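You operate a simulated robot arm through the tools that you are given. There is no shell and no other tool. Be economical: measure what you need, move in short steps, check, and stop when the job is done.

The job below is to be done with a simulated robot arm. You get a single attempt, and the scene is never put back.

TASK
Clear the cap press and try it empty with a full stroke.
Fine: grey tube back by the other tubes, slide in for the stroke and out after; hands clear of the ram. Set down upright: tube.
Where things are to end (x, y in the base frame): tube within 0.06 m of [0.14, 0.5].

The check looks at the end state, three seconds after you hand in, the way a careful person would. Anything else that was tipped, shoved, dropped, spilled or broken makes it a failure. Lids that push on must go on centred and level and be pressed home; caps that screw on are set level and turned clockwise until they are tight.

THE ROBOT
A 6-joint arm with a two-finger parallel gripper, fixed in place. Base frame: the origin is at the foot of the arm, x ahead of it, y to its left, z up; the work surface is at about z = 0.8. Readings come in m, degrees, newtons and seconds.
With the tool pointing down near the work surface it reaches from about 0.14 to 0.74 m from the base axis. Its first joint turns from -166.0 to 166.0 degrees. Payload 3.91 kg.
The tool frame sits at the grasp point between the pads (the TCP): z along the fingers, y along the line on which they close. The tips reach 0.03 m beyond it. The gripper opens to 0.11 m. The fingers are 0.02 m wide and 0.01 m thick; the gripper's body (0.048 by 0.112 m) begins 0.055 m behind the TCP.
Orientation is that of the tool frame in the base frame, as a unit quaternion [x, y, z, w]. With the fingers straight down and closing along the base's y, the tool's x points along the base's -x, its y along +y and its z along -z.

THE INTERFACE
- The arm moves only by the tool move_arm. Its argument "commands" is a list of rows, each a list of 7 numbers: the turn, a rotation vector about the tool's x, y, z in degrees, then the shift along the tool's x, y, z in cm, then the finger opening in cm, from 0 to 11. In form: [[ax, ay, az, dx, dy, dz, claw], ...]. A call has 1 to 20 rows; each row is the pose to reach, as a shift and turn from the pose commanded when the call began, along the tool's axes at that moment. Each row takes 0.2 s and may step no farther than 0.05 m and 8.6 degrees from the row before; otherwise, or with a gripper value out of range, the whole call is refused. Where a pose cannot be reached the arm comes as near as it can. A force on the tool above 50 N (or 10 N above the force at the start of the call, whichever is more), or a blocked arm, ends the call early, and 0.2 s more pass. Each finger travels about 0.045 m/s and halts on what it meets, pressing with about 29 N; the grip force reading is that of the motor and also rises with nothing between the fingers. The clock runs only during rows and for 0.2 s after the last one: add rows that repeat a pose to give the fingers time. It gives the time, the measured TCP pose, the force on the tool (base axes), the opening and the grip force at its end, in the units of the frame above (readings bear some noise), with the torque about the TCP (base axes, N m) and any sound that the robot's microphone picked up, and new pictures: "views" is both (left out), scene, wrist or none.
- Cameras (640 x 400 px; columns grow to the right, rows downward): "scene" is fixed at [0.2181, 0.4996, 1.5486]; the picture's right is [-0.99, -0.16, 0.00], its down [-0.09, 0.59, -0.80] and it looks along [0.13, -0.79, -0.59] (base axes); focal length 214 px, centre (320, 200). "wrist" rides on the gripper at [0.071, 0.022, -0.107] in the tool frame; the picture's right is [-0.29, 0.96, 0.00], its down [-0.76, -0.23, -0.61] and it looks along [-0.58, -0.18, 0.79] (tool axes); focal length 243 px, centre (320, 200). There is no depth. A picture from a camera that has moved, and an enlarged one, comes with that camera's place and axes in the base frame and with its lens.
- slide_trunk(by): slides the trunk up (or, below 0, down) by that many m; the arm rides with it, the base frame stays. It gives what a move gives, with no picture.
- inspect(camera, box): a new picture of the part [left, top, right, bottom] of that camera's present view, enlarged. No time passes.
- job_done(): hands the job in; it is judged then, once.

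Go step by step. Nothing tells you positions but the pictures and the camera data: compare them with the known pose of the tool, close in by small moves and look again before you grip or let go. The budget is 120 turns and 200 pictures, counting those below and the enlarged ones. Unless the task says otherwise, let go and move clear before handing in, and close with one line.

The tools are called after "Emit:" by a JSON object that holds its "method" and its "body". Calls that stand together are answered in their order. move_arm: Moves the arm, as the interface text tells. Its arguments: {"type":"object","properties":{"commands":{"type":"array"},"views":{"type":"string","enum":["both","scene","wrist","none"]}},"required":["commands"]} The other tools are called the same way: slide_trunk (by) slides the trunk up or down; inspect (camera, box) takes an enlarged picture of a part of a camera's view; job_done () hands the job in.

At the start:

```text
time: 0.0
ee_pos: [0.2407, 0.3172, 1.4156]
tcp_rot: [0.0, 1.0, 0.001, -0.001]
wrist_force: [0.4, -0.4, 0.2]
ft_torque: [0.03, 0.01, 0.0]
grip_width: 0.1101
finger_force: 0.1
trunk travel left (down, up): [-0.59, 0.0]
```

scene: 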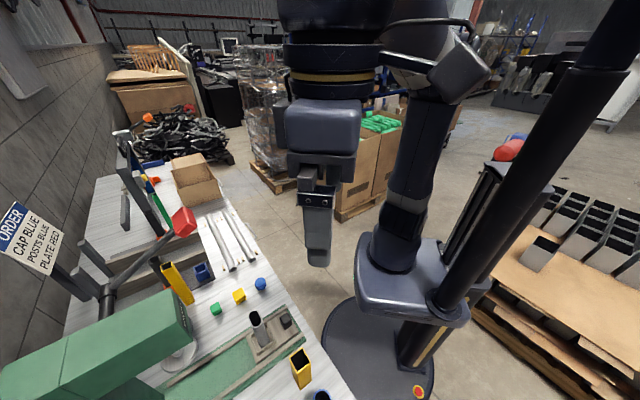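
wrist: 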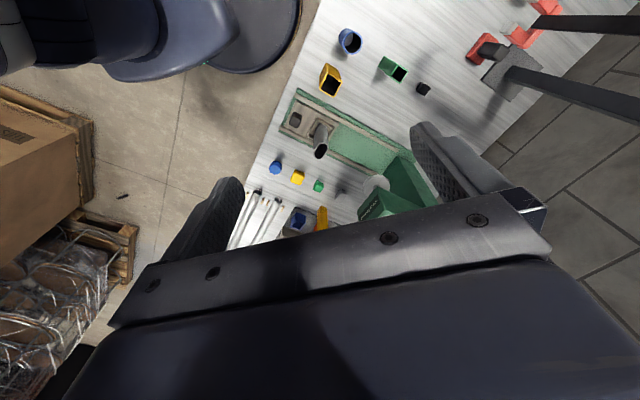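

I see a green press with a grey tube on its slide, and other tubes nearby. I'll enlarge both views to find the details.

Emit:
{"method": "inspect", "body": {"camera": "scene", "box": [100, 220, 360, 400]}}

Emit:
{"method": "inspect", "body": {"camera": "wrist", "box": [230, 0, 550, 240]}}

Emit:
{"method": "inspect", "body": {"camera": "scene", "box": [0, 120, 260, 300]}}

```text
2.22 times, centred on (230, 310) of scene
camera zoom: at [0.2181, 0.4996, 1.5486], right [-0.99, -0.16, 0.0], down [-0.09, 0.59, -0.8], along [0.13, -0.79, -0.59], focal length 477 px, centre (520, -44)
```

zoom: 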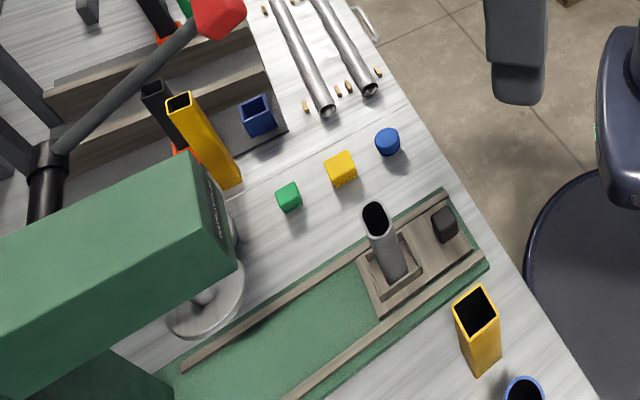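

```text
1.67 times, centred on (390, 120) of wrist
camera zoom: at [0.1695, 0.3386, 1.5227], right [0.29, 0.96, 0.0], down [0.76, -0.23, 0.61], along [0.58, -0.18, -0.79], focal length 404 px, centre (203, 333)
```

zoom: 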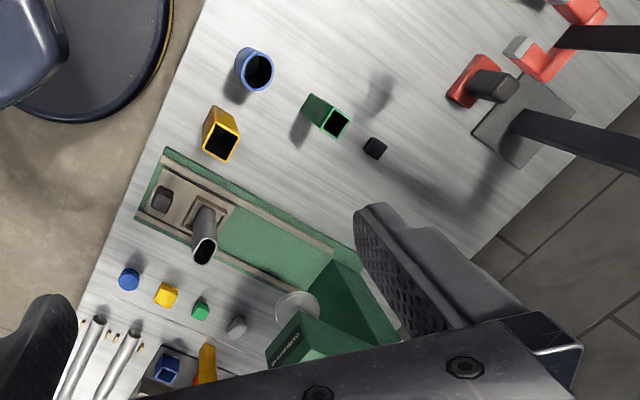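

```text
2.22 times, centred on (130, 210) of scene
camera zoom: at [0.2181, 0.4996, 1.5486], right [-0.99, -0.16, 0.0], down [-0.09, 0.59, -0.8], along [0.13, -0.79, -0.59], focal length 477 px, centre (742, 178)
```

zoom: 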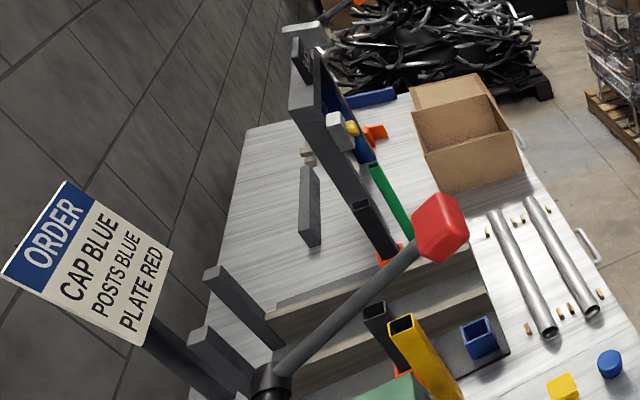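

The bench edge runs at about 45° to the base axes. The tube stands in the slide's nest near (0.435, 0.27), and the press lever has a red knob. I'll lower the trunk part way and look from closer.

Emit:
{"method": "slide_trunk", "body": {"by": -0.15}}

```text
time: 1.8
ee_pos: [0.2398, 0.318, 1.2665]
tcp_rot: [0.0, 1.0, 0.0, 0.001]
wrist_force: [0.3, -0.1, -0.1]
ft_torque: [0.0, -0.02, 0.0]
grip_width: 0.1101
finger_force: 0.1
trunk travel left (down, up): [-0.44, 0.15]
```

Next I'll turn the gripper 45° so it lines up with the bench and the wrist camera looks at the press.

Emit:
{"method": "move_arm", "body": {"commands": [[0, 0, -7.5, 0, 0, 0, 11], [0, 0, -15, 0, 0, 0, 11], [0, 0, -22.5, 0, 0, 0, 11], [0, 0, -30, 0, 0, 0, 11], [0, 0, -37.5, 0, 0, 0, 11], [0, 0, -45, 0, 0, 0, 11]]}}

```text
time: 3.1
ee_pos: [0.2413, 0.3174, 1.2669]
tcp_rot: [-0.383, 0.924, 0.0, -0.001]
wrist_force: [-0.4, -0.6, -0.1]
ft_torque: [-0.02, 0.0, -0.05]
grip_width: 0.1101
finger_force: 0.1
trunk travel left (down, up): [-0.44, 0.15]
camera wrist: at [0.1752, 0.2819, 1.3727], right [-0.47, 0.88, 0.0], down [0.7, 0.38, 0.61], along [0.54, 0.29, -0.79], focal length 243 px, centre (320, 200)
```

scene: 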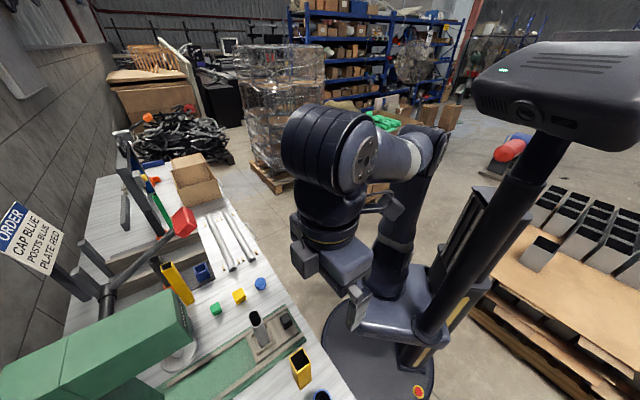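
wrist: 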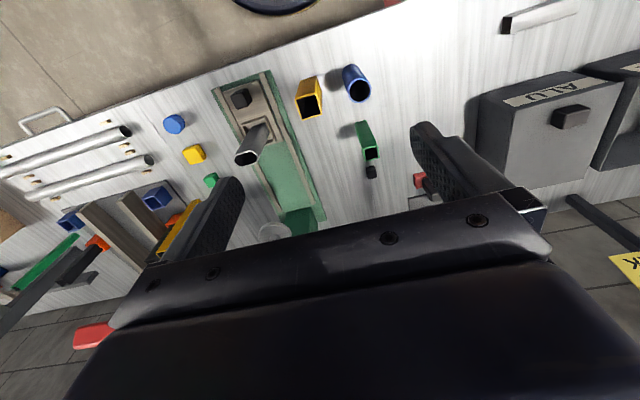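

Emit:
{"method": "inspect", "body": {"camera": "wrist", "box": [300, 0, 640, 212]}}

Emit:
{"method": "inspect", "body": {"camera": "wrist", "box": [140, 50, 380, 250]}}

Emit:
{"method": "inspect", "body": {"camera": "wrist", "box": [0, 150, 320, 380]}}

```text
1.88 times, centred on (470, 106) of wrist
camera zoom: at [0.1752, 0.2819, 1.3727], right [-0.47, 0.88, 0.0], down [0.7, 0.38, 0.61], along [0.54, 0.29, -0.79], focal length 457 px, centre (38, 377)
```

zoom: 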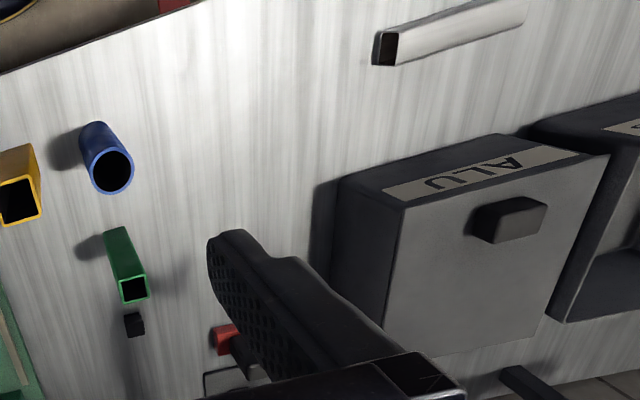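

```text
2.00 times, centred on (260, 150) of wrist
camera zoom: at [0.1752, 0.2819, 1.3727], right [-0.47, 0.88, 0.0], down [0.7, 0.38, 0.61], along [0.54, 0.29, -0.79], focal length 485 px, centre (440, 300)
```

zoom: 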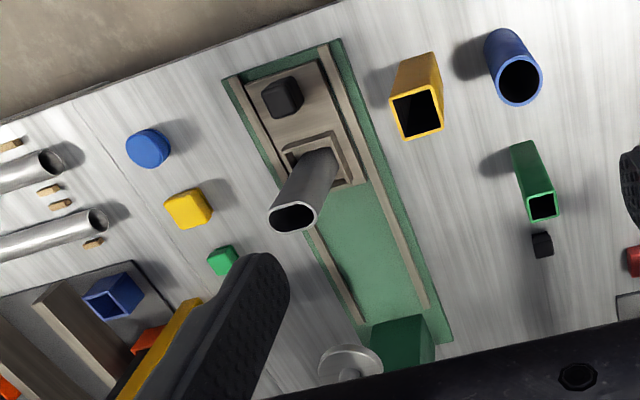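

```text
1.74 times, centred on (160, 265) of wrist
camera zoom: at [0.1752, 0.2819, 1.3727], right [-0.47, 0.88, 0.0], down [0.7, 0.38, 0.61], along [0.54, 0.29, -0.79], focal length 422 px, centre (598, 87)
```

zoom: 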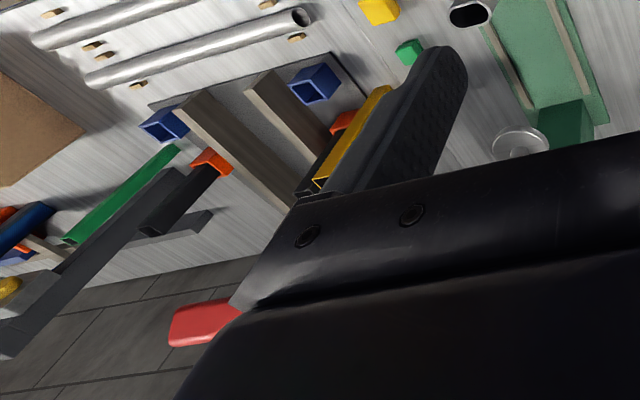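

The tube is an oval standing in the nest at about (0.43, 0.262), with its top near z = 0.96. I'll go over it with the fingers turned to close on its flat sides, along the slide axis.

Emit:
{"method": "move_arm", "body": {"commands": [[0, 0, 7.5, -0.8, -1.4, 0, 11], [0, 0, 15, -1.6, -2.9, 0, 11], [0, 0, 22.5, -2.4, -4.3, 0, 11], [0, 0, 30, -3.2, -5.8, 0, 11], [0, 0, 37.5, -4, -7.2, 0, 11], [0, 0, 45, -4.8, -8.6, 0, 11], [0, 0, 52.5, -5.6, -10, 0, 11], [0, 0, 60, -6.4, -11.5, 0, 11], [0, 0, 67.5, -7.2, -13, 0, 11], [0, 0, 75, -8, -14.4, 0, 11], [0, 0, 82.5, -8.8, -15.8, 0, 11], [0, 0, 90, -9.5, -17.25, 0, 11], [0, 0, 90, -9.5, -17.25, 0, 11]]}}

Emit:
{"method": "slide_trunk", "body": {"by": -0.1}}

Emit:
{"method": "inspect", "body": {"camera": "wrist", "box": [0, 0, 640, 400]}}

```text
time: 6.0
ee_pos: [0.4273, 0.2594, 1.2524]
tcp_rot: [0.383, 0.924, 0.002, 0.001]
wrist_force: [-0.1, -0.6, 0.0]
ft_torque: [0.01, 0.03, 0.01]
grip_width: 0.1102
finger_force: 0.0
out of reach, approached as far as the arm can: row 9, 10, 11, 12, 13
trunk travel left (down, up): [-0.44, 0.15]
camera wrist: at [0.3928, 0.325, 1.3594], right [0.88, 0.47, 0.01], down [0.37, -0.7, 0.61], along [0.29, -0.53, -0.79], focal length 243 px, centre (320, 200)
```

scene: 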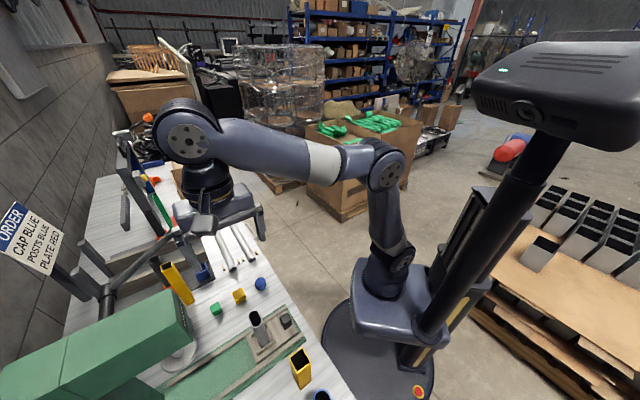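
wrist: 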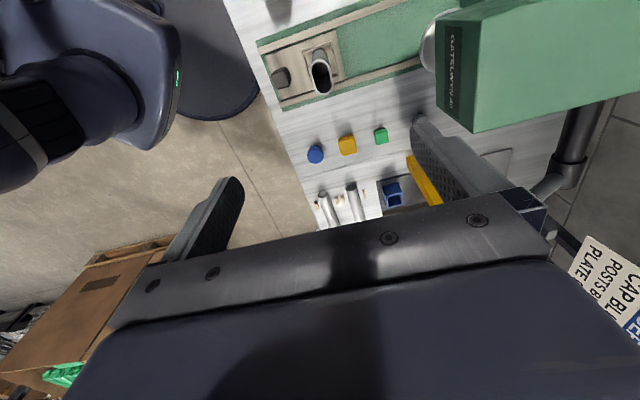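

```text
time: 7.3
ee_pos: [0.4271, 0.2598, 1.1525]
tcp_rot: [0.383, 0.924, 0.003, 0.001]
wrist_force: [0.2, -0.4, -0.5]
ft_torque: [0.0, -0.01, 0.04]
grip_width: 0.1101
finger_force: 0.0
trunk travel left (down, up): [-0.34, 0.25]
```

```text
1.00 times, centred on (320, 200) of wrist (not enlarged: the box is as wide or as high as the picture)
camera zoom: at [0.3924, 0.325, 1.2594], right [0.88, 0.47, 0.0], down [0.37, -0.7, 0.61], along [0.29, -0.53, -0.79], focal length 243 px, centre (320, 200)
```

zoom: 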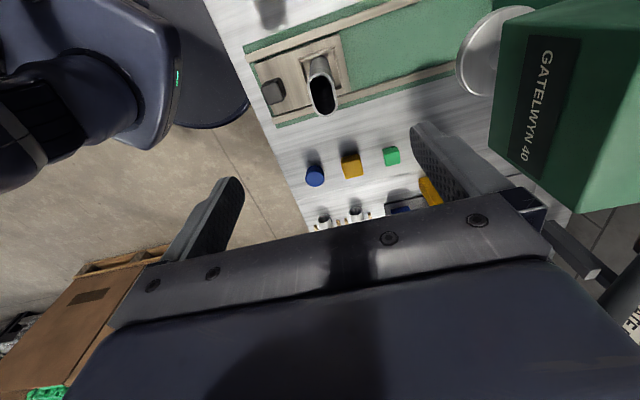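

The tube's top triangulates to (0.4305, 0.263, 0.966). The press head's front is well beyond the gripper, so I'll lower further and trim my position.

Emit:
{"method": "slide_trunk", "body": {"by": -0.1}}

Emit:
{"method": "move_arm", "body": {"commands": [[0, 0, 0, 0, 0.4, 0, 11], [0, 0, 0, 0, 0.4, 1, 11], [0, 0, 0, 0, 0.4, 1, 11]]}}

```text
time: 8.6
ee_pos: [0.4268, 0.2601, 1.0525]
tcp_rot: [0.383, 0.924, 0.002, 0.0]
wrist_force: [0.1, 0.3, -0.4]
ft_torque: [-0.03, 0.01, -0.02]
grip_width: 0.11
finger_force: 0.1
trunk travel left (down, up): [-0.24, 0.35]
```

```text
time: 9.4
ee_pos: [0.43, 0.2635, 1.0425]
tcp_rot: [0.382, 0.924, 0.002, 0.001]
wrist_force: [0.6, -0.8, -0.3]
ft_torque: [0.01, -0.04, 0.02]
grip_width: 0.11
finger_force: 0.0
trunk travel left (down, up): [-0.24, 0.35]
camera wrist: at [0.3955, 0.3282, 1.1492], right [0.88, 0.47, 0.01], down [0.37, -0.7, 0.61], along [0.29, -0.53, -0.79], focal length 243 px, centre (320, 200)
```

scene: 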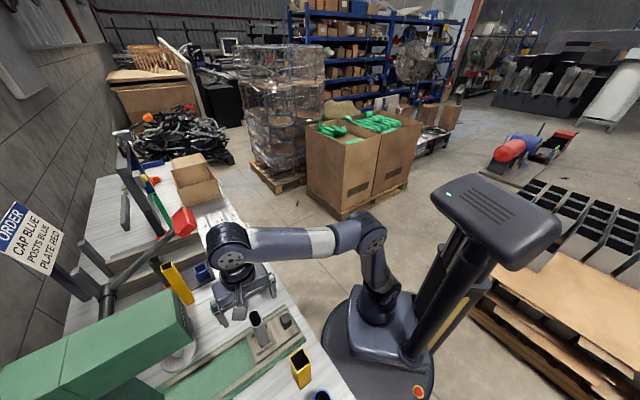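
wrist: 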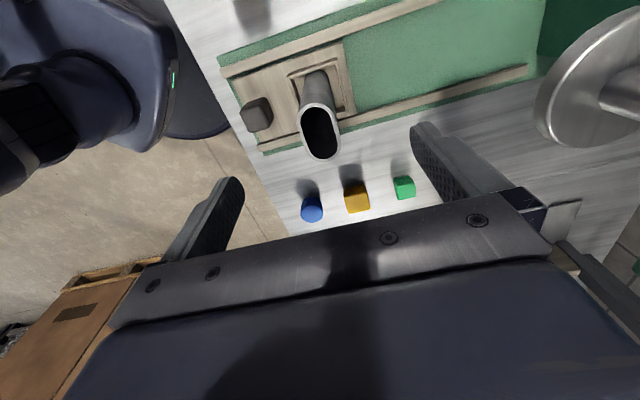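

The alignment holds: the tube top is still at about (0.431, 0.264). I'm descending around it.

Emit:
{"method": "move_arm", "body": {"commands": [[0, 0, 0, 0, 0.1, 2.5, 11], [0, 0, 0, 0, 0.1, 5, 11], [0, 0, 0, 0, 0.1, 7.5, 11], [0, 0, 0, 0, 0.1, 10, 11], [0, 0, 0, 0, 0.1, 11.5, 11], [0, 0, 0, 0, 0.1, 11.5, 11]]}}

```text
time: 10.8
ee_pos: [0.4336, 0.2633, 0.9267]
tcp_rot: [0.382, 0.924, 0.003, 0.001]
wrist_force: [1.0, -0.7, 0.1]
ft_torque: [0.03, 0.02, 0.0]
grip_width: 0.1096
finger_force: 0.1
trunk travel left (down, up): [-0.24, 0.35]
camera wrist: at [0.3979, 0.3283, 1.0338], right [0.88, 0.47, 0.0], down [0.37, -0.7, 0.61], along [0.29, -0.53, -0.79], focal length 243 px, centre (320, 200)
```

scene: 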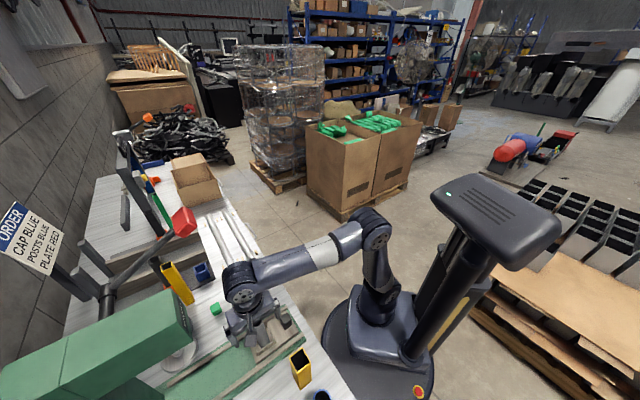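
wrist: 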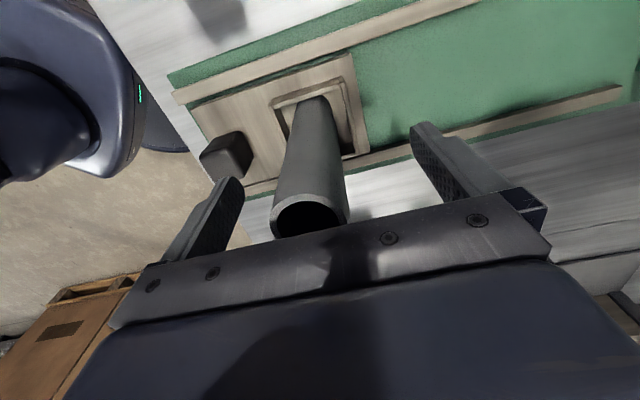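

The tube sits 2–4 mm toward the handle side of centre. I'll trim that and close.

Emit:
{"method": "move_arm", "body": {"commands": [[0, 0, 0, 0, -0.3, 0, 9], [0, 0, 0, 0, -0.3, 0, 6.5], [0, 0, 0, 0, -0.3, 0, 5], [0, 0, 0, 0, -0.3, 0, 4], [0, 0, 0, 0, -0.3, 0, 3], [0, 0, 0, 0, -0.3, 0, 2], [0, 0, 0, 0, -0.3, 0, 2], [0, 0, 0, 0, -0.3, 0, 2]], "views": "wrist"}}

```text
time: 12.6
ee_pos: [0.4306, 0.262, 0.9263]
tcp_rot: [0.383, 0.924, 0.002, 0.001]
wrist_force: [1.2, 1.0, 0.8]
ft_torque: [0.02, -0.01, -0.02]
grip_width: 0.0303
finger_force: 28.7
trunk travel left (down, up): [-0.24, 0.35]
camera wrist: at [0.3955, 0.3265, 1.0342], right [0.88, 0.47, 0.0], down [0.37, -0.7, 0.61], along [0.29, -0.53, -0.79], focal length 243 px, centre (320, 200)
```

wrist: 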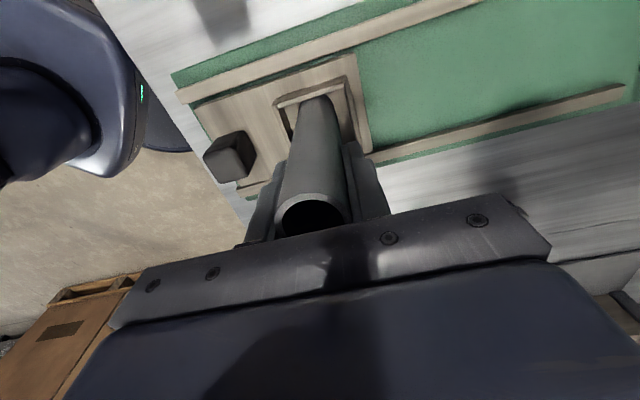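

The tube is gripped at 30 mm wide with little side force. I'll lift it straight up.

Emit:
{"method": "move_arm", "body": {"commands": [[0, 0, 0, 0, 0, -1, 2], [0, 0, 0, 0, 0, -3, 2], [0, 0, 0, 0, 0, -6, 2], [0, 0, 0, 0, 0, -9, 2], [0, 0, 0, 0, 0, -12, 2], [0, 0, 0, 0, 0, -12, 2]]}}

```text
time: 14.0
ee_pos: [0.4283, 0.2618, 1.0497]
tcp_rot: [0.382, 0.924, 0.002, 0.001]
wrist_force: [-0.6, -0.3, -1.5]
ft_torque: [-0.01, 0.02, -0.01]
grip_width: 0.0297
finger_force: 28.7
trunk travel left (down, up): [-0.24, 0.35]
camera wrist: at [0.3944, 0.3268, 1.1555], right [0.88, 0.47, 0.0], down [0.37, -0.7, 0.61], along [0.29, -0.53, -0.79], focal length 243 px, centre (320, 200)
```

scene: 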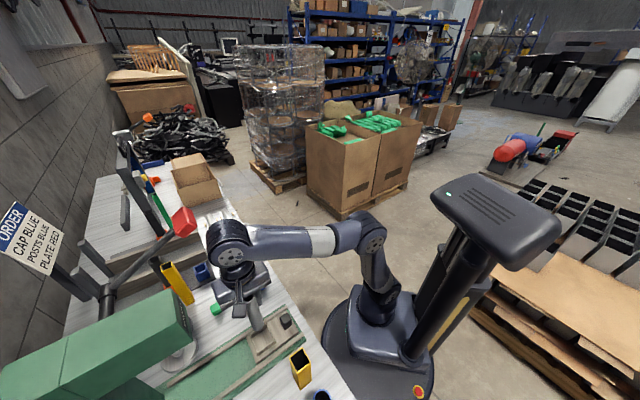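
wrist: 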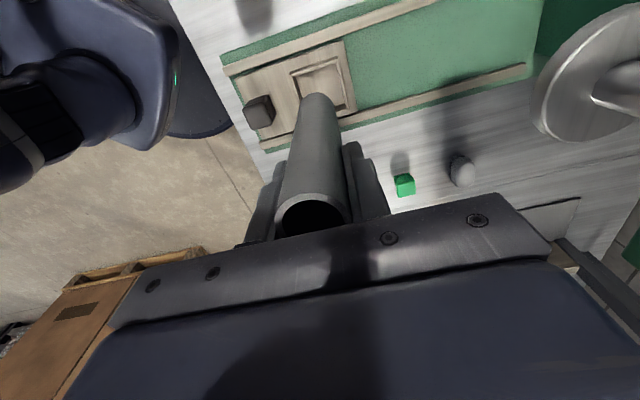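

The nest is empty and the tube is held upright. The neighbouring tubes reach about z = 0.96, so I'll raise the trunk before swinging across to (0.14, 0.5).

Emit:
{"method": "slide_trunk", "body": {"by": 0.1}}

Emit:
{"method": "move_arm", "body": {"commands": [[0, 0, -4, 2, -0.2, 0, 2], [0, 0, -8, 5.5, -0.6, 0, 2], [0, 0, -12, 9, -0.9, 0, 2], [0, 0, -16, 13, -1.3, 0, 2], [0, 0, -20, 17, -1.7, 0, 2], [0, 0, -24, 21, -2.1, 0, 2], [0, 0, -28, 25, -2.5, 0, 2], [0, 0, -33, 29, -2.9, 0, 2], [0, 0, -38, 33, -3.3, 0, 2], [0, 0, -42, 36, -3.6, 0, 2], [0, 0, -45, 37.2, -3.6, 0, 2], [0, 0, -45, 37.2, -3.6, 0, 2]]}}

```text
time: 15.3
ee_pos: [0.43, 0.2625, 1.1496]
tcp_rot: [0.384, 0.923, 0.003, 0.002]
wrist_force: [0.2, -0.4, -1.6]
ft_torque: [0.03, 0.02, 0.02]
grip_width: 0.03
finger_force: 29.1
trunk travel left (down, up): [-0.34, 0.25]
```

```text
time: 17.9
ee_pos: [0.1387, 0.4895, 1.1316]
tcp_rot: [-0.001, 1.0, 0.003, 0.001]
wrist_force: [0.1, -0.2, -2.2]
ft_torque: [0.01, -0.04, -0.03]
grip_width: 0.0299
finger_force: 28.7
out of reach, approached as far as the arm can: row 8, 9, 10, 11, 12
trunk travel left (down, up): [-0.34, 0.25]
camera wrist: at [0.0663, 0.5102, 1.2383], right [0.29, 0.96, 0.01], down [0.76, -0.23, 0.61], along [0.59, -0.17, -0.79], focal length 243 px, centre (320, 200)
```

scene: 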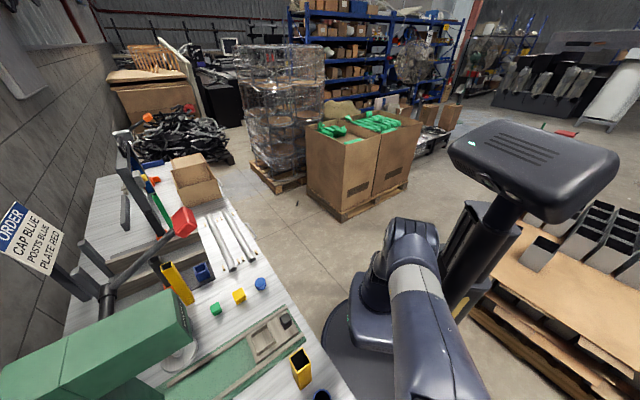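
wrist: 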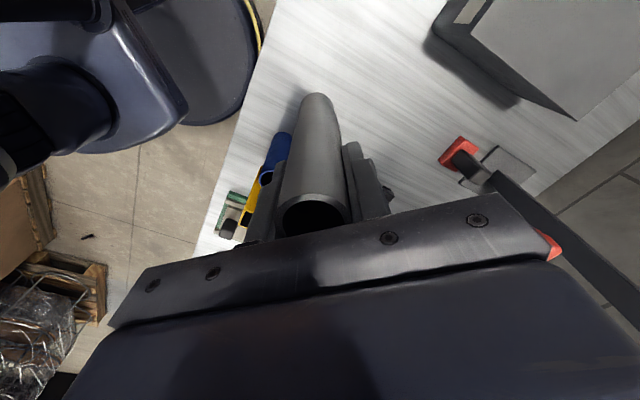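

I'm above the free spot at (0.14, 0.49). The tube's bottom should be about 0.10 m under the TCP, so I'll come down in stages.

Emit:
{"method": "slide_trunk", "body": {"by": -0.1}}

Emit:
{"method": "move_arm", "body": {"commands": [[0, 0, 0, 0, 0.3, 2.5, 2], [0, 0, 0, 0, 0.3, 5, 2], [0, 0, 0, 0, 0.3, 7.5, 2], [0, 0, 0, 0, 0.3, 9, 2], [0, 0, 0, 0, 0.3, 9, 2]]}}

```text
time: 19.3
ee_pos: [0.1369, 0.489, 1.0315]
tcp_rot: [0.0, 1.0, 0.004, 0.002]
wrist_force: [0.4, 0.0, -1.6]
ft_torque: [0.0, -0.03, 0.0]
grip_width: 0.03
finger_force: 29.4
trunk travel left (down, up): [-0.24, 0.35]
```

```text
time: 20.5
ee_pos: [0.138, 0.4919, 0.9419]
tcp_rot: [0.0, 1.0, 0.004, 0.002]
wrist_force: [0.3, -0.2, -1.8]
ft_torque: [0.02, 0.01, 0.02]
grip_width: 0.0296
finger_force: 29.1
trunk travel left (down, up): [-0.24, 0.35]
camera wrist: at [0.0666, 0.514, 1.0482], right [0.29, 0.96, 0.01], down [0.76, -0.23, 0.61], along [0.58, -0.17, -0.79], focal length 243 px, centre (320, 200)
```

scene: 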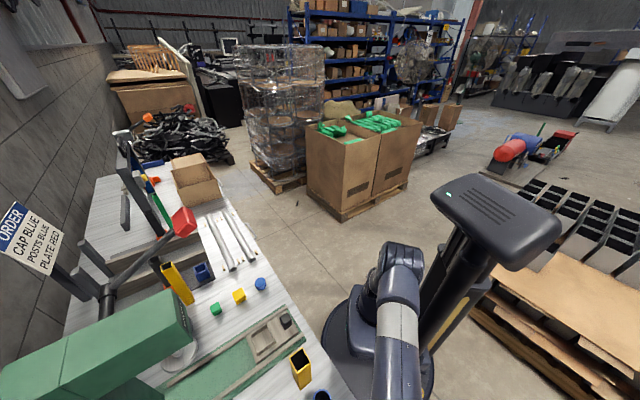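
wrist: 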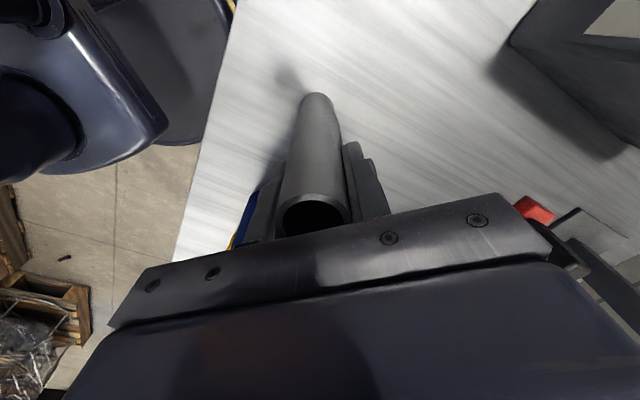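

Emit:
{"method": "move_arm", "body": {"commands": [[0, 0, 0, 0, 0, 1, 2], [0, 0, 0, 0, 0, 2, 2], [0, 0, 0, 0, 0, 2.5, 2], [0, 0, 0, 0, 0, 2.5, 2]], "views": "wrist"}}

```text
time: 21.5
ee_pos: [0.1382, 0.4939, 0.9157]
tcp_rot: [0.0, 1.0, 0.003, 0.002]
wrist_force: [0.2, 0.0, -0.6]
ft_torque: [0.0, 0.01, 0.01]
grip_width: 0.03
finger_force: 28.6
trunk travel left (down, up): [-0.24, 0.35]
camera wrist: at [0.0669, 0.5141, 1.0231], right [0.29, 0.96, 0.01], down [0.76, -0.23, 0.61], along [0.58, -0.17, -0.79], focal length 243 px, centre (320, 200)
```

wrist: 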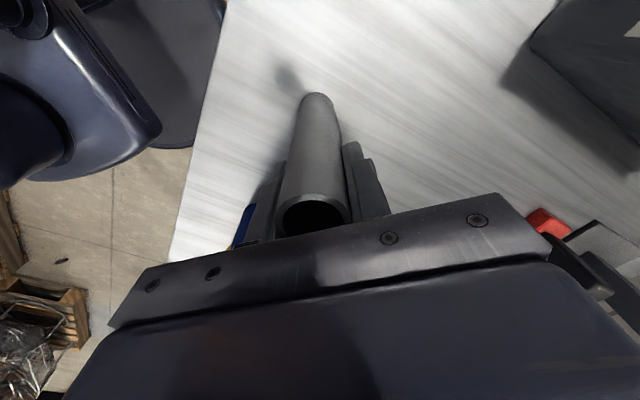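

Emit:
{"method": "move_arm", "body": {"commands": [[0, 0, 0, 0, 0, 0.4, 2], [0, 0, 0, 0, 0, 0.8, 2], [0, 0, 0, 0, 0, 0.8, 2]], "views": "wrist"}}

```text
time: 22.3
ee_pos: [0.1373, 0.4932, 0.9082]
tcp_rot: [0.0, 1.0, 0.003, 0.002]
wrist_force: [0.0, -0.2, -1.3]
ft_torque: [0.0, 0.04, 0.0]
grip_width: 0.0298
finger_force: 29.2
trunk travel left (down, up): [-0.24, 0.35]
camera wrist: at [0.0673, 0.5138, 1.0152], right [0.29, 0.96, 0.01], down [0.76, -0.23, 0.61], along [0.58, -0.17, -0.79], focal length 243 px, centre (320, 200)
```

wrist: 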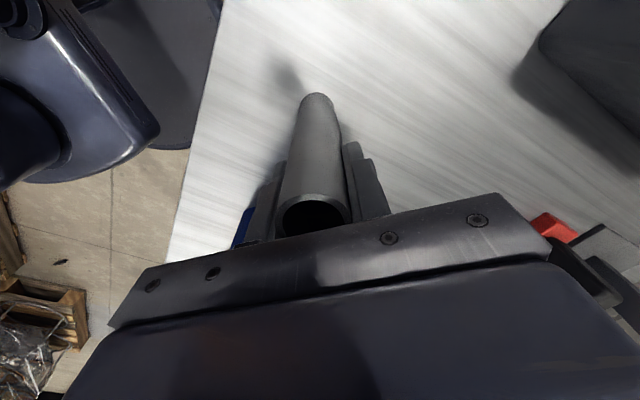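

Emit:
{"method": "move_arm", "body": {"commands": [[0, 0, 0, 0, 0, 0.3, 2], [0, 0, 0, 0, 0, 0.6, 2], [0, 0, 0, 0, 0, 0.6, 2]], "views": "none"}}

Emit:
{"method": "move_arm", "body": {"commands": [[0, 0, 0, 0, 0, 0.3, 2], [0, 0, 0, 0, 0, 0.3, 2]], "views": "wrist"}}

```text
time: 23.1
ee_pos: [0.1385, 0.4933, 0.9032]
tcp_rot: [0.0, 1.0, 0.004, 0.002]
wrist_force: [0.7, 0.2, -1.1]
ft_torque: [-0.01, 0.03, 0.01]
grip_width: 0.0298
finger_force: 29.2
trunk travel left (down, up): [-0.24, 0.35]
```

```text
time: 23.7
ee_pos: [0.1389, 0.4918, 0.9031]
tcp_rot: [0.0, 1.0, 0.006, 0.003]
wrist_force: [-1.3, -0.5, 22.9]
ft_torque: [-0.45, 0.5, 0.01]
grip_width: 0.0297
finger_force: 28.9
trunk travel left (down, up): [-0.24, 0.35]
camera wrist: at [0.0664, 0.5132, 1.0091], right [0.29, 0.96, 0.01], down [0.76, -0.24, 0.61], along [0.59, -0.17, -0.79], focal length 243 px, centre (320, 200)
```

wrist: 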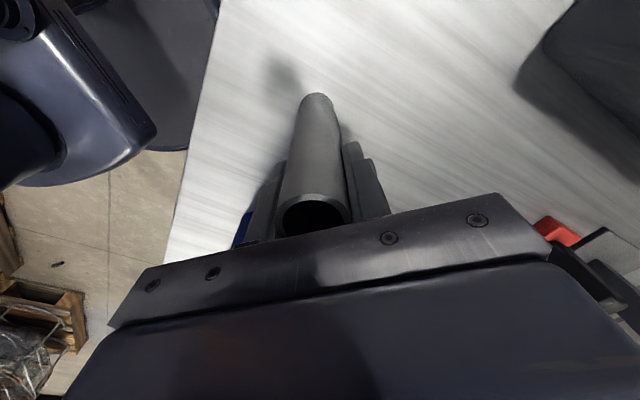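

There is now a 23 N contact, so the tube is standing on the bench. I'll ease off slightly and then open.

Emit:
{"method": "move_arm", "body": {"commands": [[0, 0, 0, 0, 0, -0.2, 2], [0, 0, 0, 0, 0, -0.2, 2]], "views": "none"}}

Emit:
{"method": "move_arm", "body": {"commands": [[0, 0, 0, 0, 0, 0, 3.2], [0, 0, 0, 0, 0, 0, 4], [0, 0, 0, 0, 0, 0, 5.5], [0, 0, 0, 0, 0, 0, 7.5], [0, 0, 0, 0, 0, 0, 9], [0, 0, 0, 0, 0, 0, 9]], "views": "wrist"}}

```text
time: 24.3
ee_pos: [0.1384, 0.4935, 0.903]
tcp_rot: [0.001, 1.0, 0.005, 0.002]
wrist_force: [-4.2, 1.9, 21.2]
ft_torque: [-0.18, 0.68, 0.01]
grip_width: 0.0299
finger_force: 29.2
trunk travel left (down, up): [-0.24, 0.35]
```

```text
time: 25.7
ee_pos: [0.1389, 0.494, 0.9001]
tcp_rot: [0.0, 1.0, 0.004, 0.002]
wrist_force: [-0.2, -0.6, 1.0]
ft_torque: [0.01, 0.01, 0.0]
grip_width: 0.0899
finger_force: 0.1
trunk travel left (down, up): [-0.24, 0.35]
camera wrist: at [0.0674, 0.5144, 1.008], right [0.29, 0.96, 0.01], down [0.76, -0.23, 0.61], along [0.59, -0.17, -0.79], focal length 243 px, centre (320, 200)
```

wrist: 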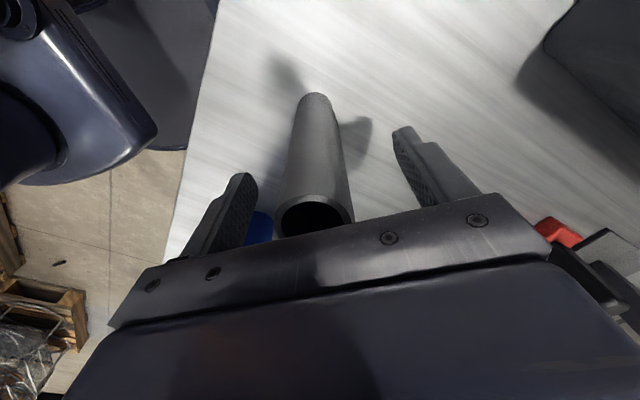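

The tube stands on its own and the fingers are clear. I'll rise straight up and look.

Emit:
{"method": "move_arm", "body": {"commands": [[0, 0, 0, 0, 0, -3, 9], [0, 0, 0, 0, 0, -6, 9], [0, 0, 0, 0, 0, -9, 9], [0, 0, 0, 0, 0, -12, 9], [0, 0, 0, 0, 0, -12, 9]], "views": "none"}}

Emit:
{"method": "slide_trunk", "body": {"by": 0.1}}

Emit:
{"method": "inspect", "body": {"camera": "wrist", "box": [0, 0, 640, 400]}}

```text
time: 26.9
ee_pos: [0.1397, 0.4922, 1.0205]
tcp_rot: [0.0, 1.0, 0.003, 0.002]
wrist_force: [0.1, -0.8, 0.8]
ft_torque: [0.0, -0.01, 0.04]
grip_width: 0.0901
finger_force: 0.0
trunk travel left (down, up): [-0.24, 0.35]
```

```text
time: 28.2
ee_pos: [0.1389, 0.4917, 1.1208]
tcp_rot: [0.0, 1.0, 0.003, 0.001]
wrist_force: [0.1, -0.5, 0.5]
ft_torque: [-0.02, 0.0, 0.0]
grip_width: 0.0902
finger_force: 0.1
trunk travel left (down, up): [-0.34, 0.25]
```

```text
1.00 times, centred on (320, 200) of wrist (not enlarged: the box is as wide or as high as the picture)
camera zoom: at [0.0679, 0.513, 1.227], right [0.29, 0.96, 0.01], down [0.76, -0.23, 0.61], along [0.58, -0.17, -0.79], focal length 243 px, centre (320, 200)
```

zoom: 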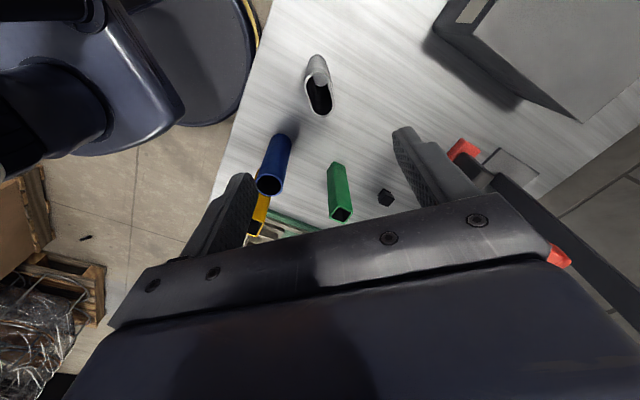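

The tube stands upright in place. Next I'll go to the slide's handle near (0.375, 0.205), with the fingers closing across it and the camera facing the press.

Emit:
{"method": "move_arm", "body": {"commands": [[0, 0, -4.5, -2.2, -3, 0, 9], [0, 0, -9, -4.4, -6, 0, 9], [0, 0, -13.5, -6.6, -9, 0, 9], [0, 0, -18, -8.8, -12, 0, 9], [0, 0, -22.5, -11, -15, 0, 9], [0, 0, -27, -13.2, -18, 0, 9], [0, 0, -31.5, -15.4, -21, 0, 9], [0, 0, -36, -17.6, -24, 0, 9], [0, 0, -40.5, -19.8, -27, 0, 9], [0, 0, -45, -22, -30, 0, 9], [0, 0, -45, -22, -30, 0, 9]]}}

```text
time: 30.6
ee_pos: [0.36, 0.1903, 1.1198]
tcp_rot: [-0.384, 0.924, 0.002, 0.003]
wrist_force: [-0.6, -0.1, -0.1]
ft_torque: [0.01, -0.01, -0.03]
grip_width: 0.0898
finger_force: 0.0
trunk travel left (down, up): [-0.34, 0.25]
camera wrist: at [0.2935, 0.1548, 1.2259], right [-0.47, 0.88, 0.0], down [0.7, 0.37, 0.61], along [0.54, 0.29, -0.79], focal length 243 px, centre (320, 200)
```

scene: 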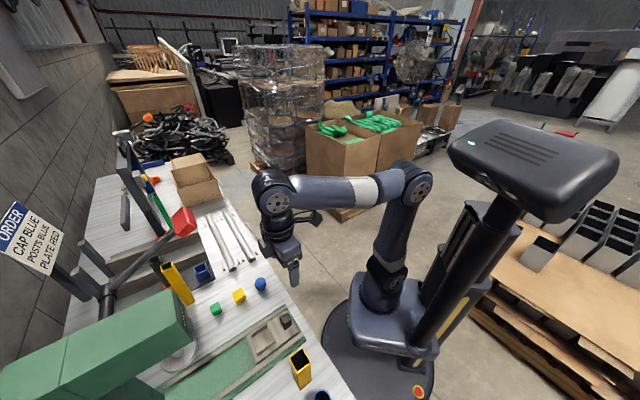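
wrist: 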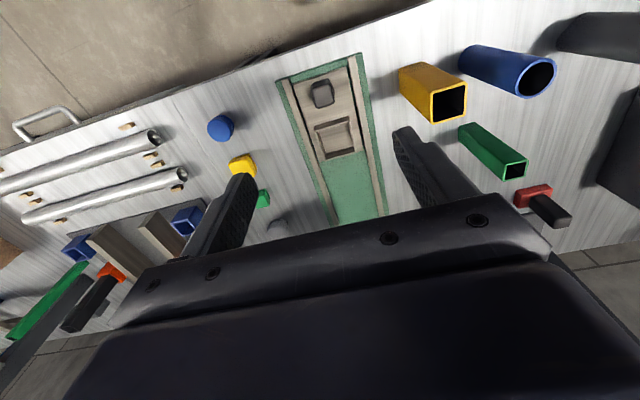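

The handle is confirmed at about (0.374, 0.203). I'll lower the trunk, then tilt the gripper so that it leans back from the press head and come down closer.

Emit:
{"method": "slide_trunk", "body": {"by": -0.1}}

Emit:
{"method": "move_arm", "body": {"commands": [[0, -6, 0, -0.5, 0, 1, 8], [0, -12, 0, -0.5, 0, 3, 7], [0, -18, 0, -0.5, 0, 5, 7], [0, -24, 0, -0.5, 0, 8, 7], [0, -25, 0, -0.5, 0, 9, 7], [0, -25, 0, -0.5, 0, 9, 7]]}}

```text
time: 31.9
ee_pos: [0.3587, 0.1914, 1.0201]
tcp_rot: [-0.382, 0.924, 0.001, 0.003]
wrist_force: [0.2, 0.0, -0.3]
ft_torque: [-0.01, -0.01, 0.0]
grip_width: 0.0901
finger_force: 0.1
trunk travel left (down, up): [-0.24, 0.35]
```

```text
time: 33.3
ee_pos: [0.3634, 0.1952, 0.9308]
tcp_rot: [-0.374, 0.901, 0.085, 0.203]
wrist_force: [0.1, 0.2, -0.5]
ft_torque: [0.0, 0.03, -0.02]
grip_width: 0.07
finger_force: 0.1
trunk travel left (down, up): [-0.24, 0.35]
camera wrist: at [0.2703, 0.133, 0.9957], right [-0.49, 0.86, 0.13], down [0.46, 0.14, 0.88], along [0.74, 0.49, -0.47], focal length 243 px, centre (320, 200)
```

scene: 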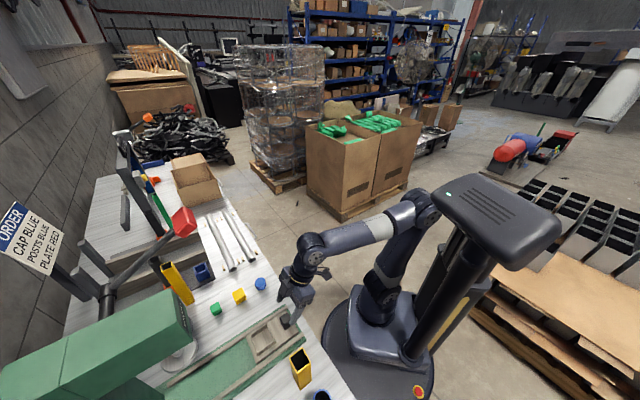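
wrist: 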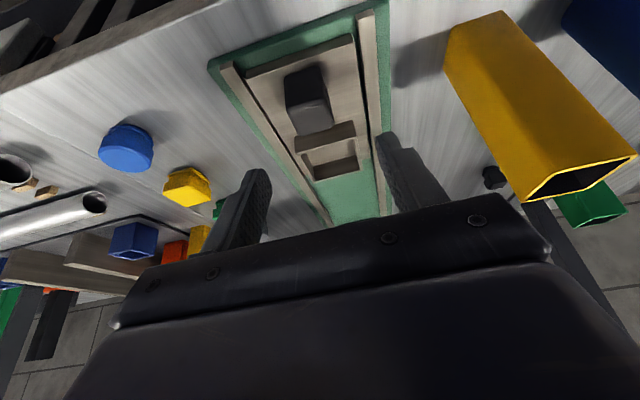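

The handle block measures about 26×29×34 mm, centred near (0.3725, 0.2045), with its top at z ≈ 0.86. I'll lower the fingers astride it.

Emit:
{"method": "move_arm", "body": {"commands": [[0, 0, 0, 0.8, 0, 2.15, 7], [0, 0, 0, 1.65, 0, 4.3, 7], [0, 0, 0, 2.45, 0, 6.45, 7], [0, 0, 0, 2.45, 0, 6.45, 7]]}}

```text
time: 34.3
ee_pos: [0.367, 0.1989, 0.8598]
tcp_rot: [-0.374, 0.901, 0.085, 0.203]
wrist_force: [0.4, -0.1, 0.8]
ft_torque: [0.01, 0.02, -0.01]
grip_width: 0.0703
finger_force: 0.1
trunk travel left (down, up): [-0.24, 0.35]
camera wrist: at [0.2739, 0.1362, 0.9262], right [-0.49, 0.86, 0.13], down [0.46, 0.14, 0.88], along [0.74, 0.49, -0.47], focal length 243 px, centre (320, 200)
```

scene: 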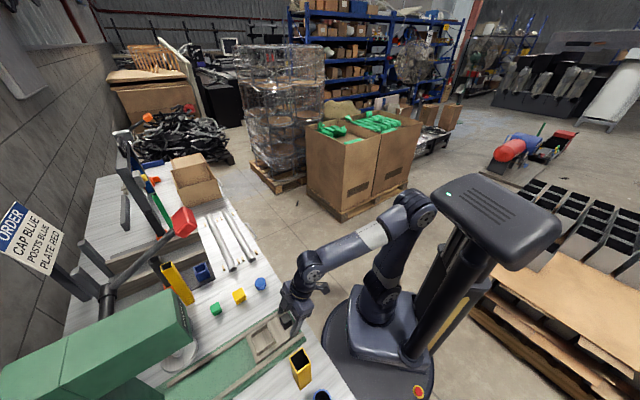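
wrist: 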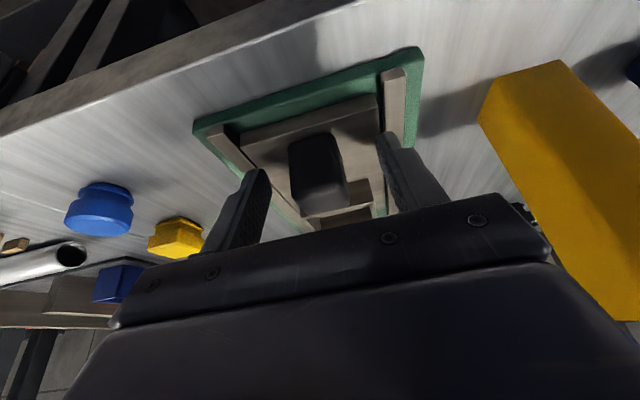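

The handle is centred between the fingers. I'll close on it.

Emit:
{"method": "move_arm", "body": {"commands": [[0, 0, 0, 0, 0, 0, 5.5], [0, 0, 0, 0, 0, 0, 4], [0, 0, 0, 0, 0, 0, 3], [0, 0, 0, 0, 0, 0, 2], [0, 0, 0, 0, 0, 0, 2], [0, 0, 0, 0, 0, 0, 2]], "views": "wrist"}}

```text
time: 35.7
ee_pos: [0.3668, 0.1977, 0.8611]
tcp_rot: [-0.373, 0.901, 0.084, 0.203]
wrist_force: [8.9, -9.4, -0.6]
ft_torque: [-0.64, -0.39, -0.17]
grip_width: 0.0298
finger_force: 45.1
trunk travel left (down, up): [-0.24, 0.35]
camera wrist: at [0.2749, 0.1352, 0.9263], right [-0.49, 0.86, 0.13], down [0.46, 0.14, 0.88], along [0.74, 0.49, -0.47], focal length 243 px, centre (320, 200)
```

wrist: 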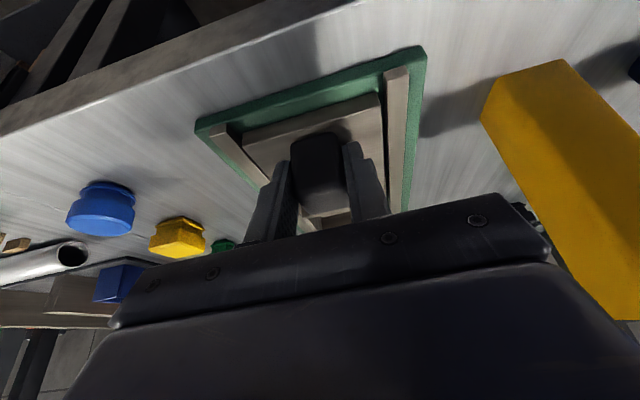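

It is gripped with a small side load, so I'll shift about 1 mm to relieve it, then begin pushing the slide in along its axis.

Emit:
{"method": "move_arm", "body": {"commands": [[0, 0, 0, 0, -0.1, 0, 2], [0, 0, 0, -0.9, -0.1, 0.42, 2], [0, 0, 0, -1.8, -0.1, 0.85, 2], [0, 0, 0, -2.7, -0.1, 1.27, 2], [0, 0, 0, -3.6, -0.1, 1.7, 2], [0, 0, 0, -3.6, -0.1, 1.7, 2]]}}

```text
time: 37.1
ee_pos: [0.3959, 0.226, 0.8609]
tcp_rot: [-0.372, 0.901, 0.085, 0.204]
wrist_force: [14.5, -12.8, 9.2]
ft_torque: [-1.5, 0.39, -0.04]
grip_width: 0.03
finger_force: 45.0
trunk travel left (down, up): [-0.24, 0.35]
camera wrist: at [0.3031, 0.1636, 0.9261], right [-0.49, 0.86, 0.13], down [0.46, 0.14, 0.88], along [0.74, 0.49, -0.47], focal length 243 px, centre (320, 200)
```

scene: 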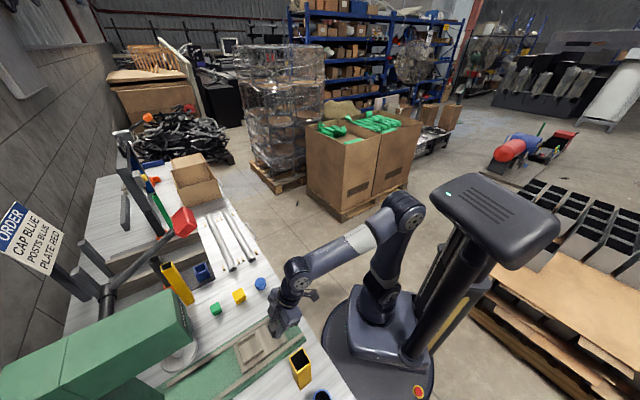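
wrist: 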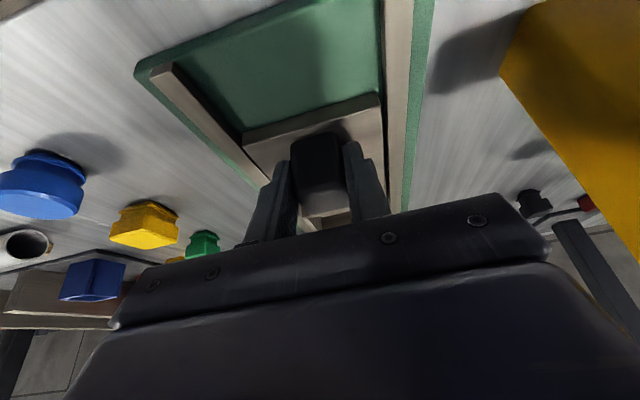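

The slide moves freely. There is a small side and vertical load, so I'll trim a bit and continue.

Emit:
{"method": "move_arm", "body": {"commands": [[0, 0, 0, -0.04, -0.2, -0.1, 2], [0, 0, 0, -0.95, -0.2, 0.32, 2], [0, 0, 0, -1.85, -0.2, 0.75, 2], [0, 0, 0, -2.75, -0.2, 1.17, 2], [0, 0, 0, -3.65, -0.2, 1.6, 2], [0, 0, 0, -4.55, -0.2, 2.0, 2], [0, 0, 0, -4.55, -0.2, 2.0, 2]]}}

```text
time: 38.7
ee_pos: [0.4321, 0.2622, 0.8593]
tcp_rot: [-0.374, 0.902, 0.085, 0.2]
wrist_force: [-1.4, 0.2, -18.7]
ft_torque: [-1.06, 0.11, -0.28]
grip_width: 0.03
finger_force: 44.8
trunk travel left (down, up): [-0.24, 0.35]
camera wrist: at [0.3386, 0.1986, 0.927], right [-0.49, 0.86, 0.13], down [0.47, 0.14, 0.87], along [0.73, 0.49, -0.47], focal length 243 px, centre (320, 200)
```

scene: 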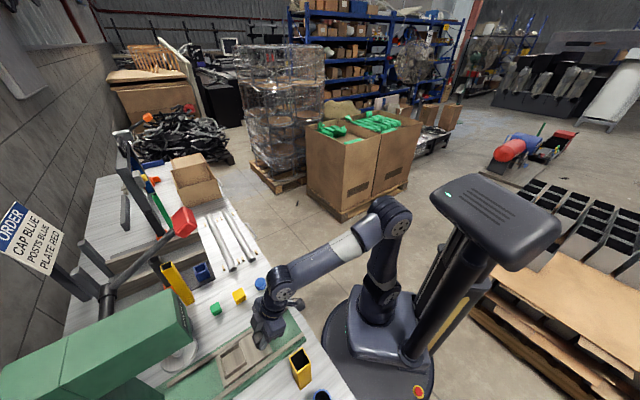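
wrist: 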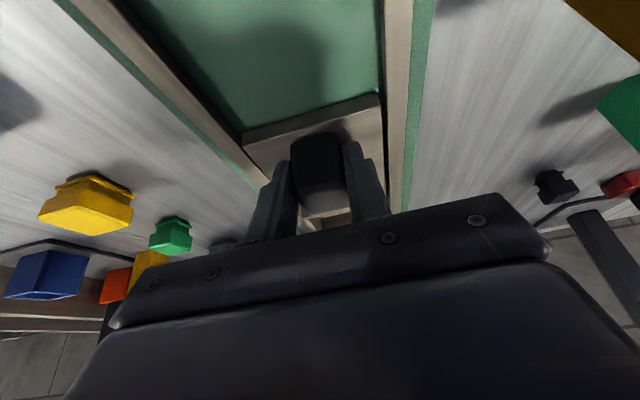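

It's going well, about half-way in. I'll continue with a slight downward trim.

Emit:
{"method": "move_arm", "body": {"commands": [[0, 0, 0, 0.05, 0, 0.1, 2], [0, 0, 0, -0.85, 0, 0.53, 2], [0, 0, 0, -1.75, 0, 0.97, 2], [0, 0, 0, -2.65, 0, 1.4, 2], [0, 0, 0, -3.55, 0, 1.82, 2], [0, 0, 0, -4.45, 0, 2.25, 2], [0, 0, 0, -4.45, 0, 2.25, 2]]}}

```text
time: 40.3
ee_pos: [0.468, 0.2972, 0.8603]
tcp_rot: [-0.373, 0.901, 0.085, 0.204]
wrist_force: [-12.1, 13.2, -11.1]
ft_torque: [-0.65, 0.59, -0.13]
grip_width: 0.0298
finger_force: 45.1
trunk travel left (down, up): [-0.24, 0.35]
camera wrist: at [0.3742, 0.2344, 0.9264], right [-0.49, 0.86, 0.13], down [0.46, 0.14, 0.88], along [0.74, 0.49, -0.47], focal length 243 px, centre (320, 200)
```

scene: 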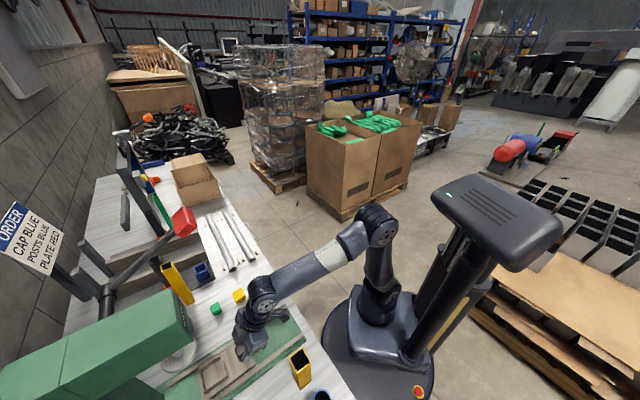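
wrist: 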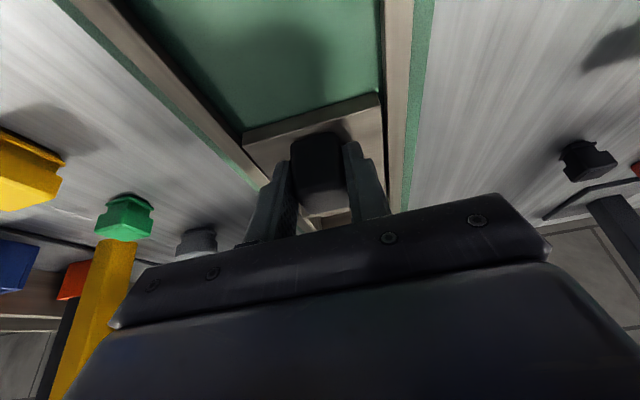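

The slide is 0.14 m in. The last bit goes slowly, looking for the end stop.

Emit:
{"method": "move_arm", "body": {"commands": [[0, 0, 0, 0.03, 0.15, 0.05, 2], [0, 0, 0, -0.42, 0.15, 0.26, 2], [0, 0, 0, -0.87, 0.15, 0.47, 2], [0, 0, 0, -1.33, 0.15, 0.68, 2], [0, 0, 0, -1.78, 0.15, 0.9, 2], [0, 0, 0, -2.2, 0.15, 1.1, 2], [0, 0, 0, -2.65, 0.15, 1.3, 2], [0, 0, 0, -3.1, 0.15, 1.5, 2]]}}

```text
time: 42.1
ee_pos: [0.4915, 0.3223, 0.8625]
tcp_rot: [-0.373, 0.9, 0.085, 0.207]
wrist_force: [-3.1, 0.1, 1.6]
ft_torque: [-0.17, -0.09, 0.01]
grip_width: 0.0299
finger_force: 22.9
trunk travel left (down, up): [-0.24, 0.35]
camera wrist: at [0.3986, 0.2591, 0.9275], right [-0.49, 0.86, 0.13], down [0.46, 0.13, 0.88], along [0.74, 0.49, -0.46], focal length 243 px, centre (320, 200)
```

scene: 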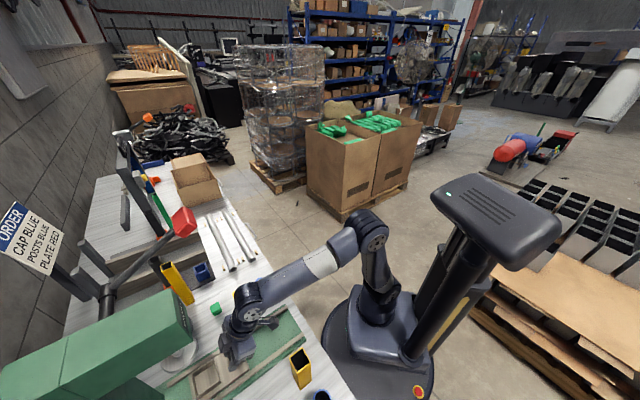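
wrist: 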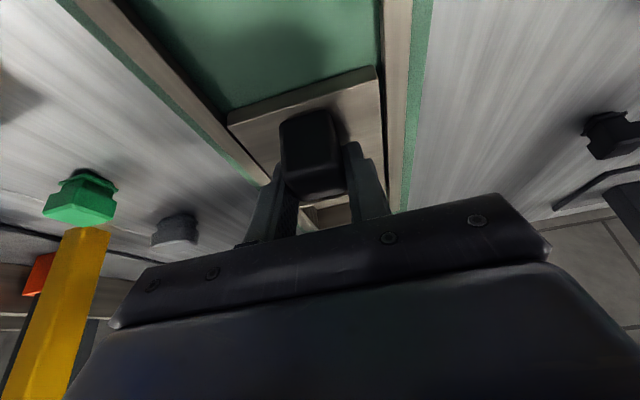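

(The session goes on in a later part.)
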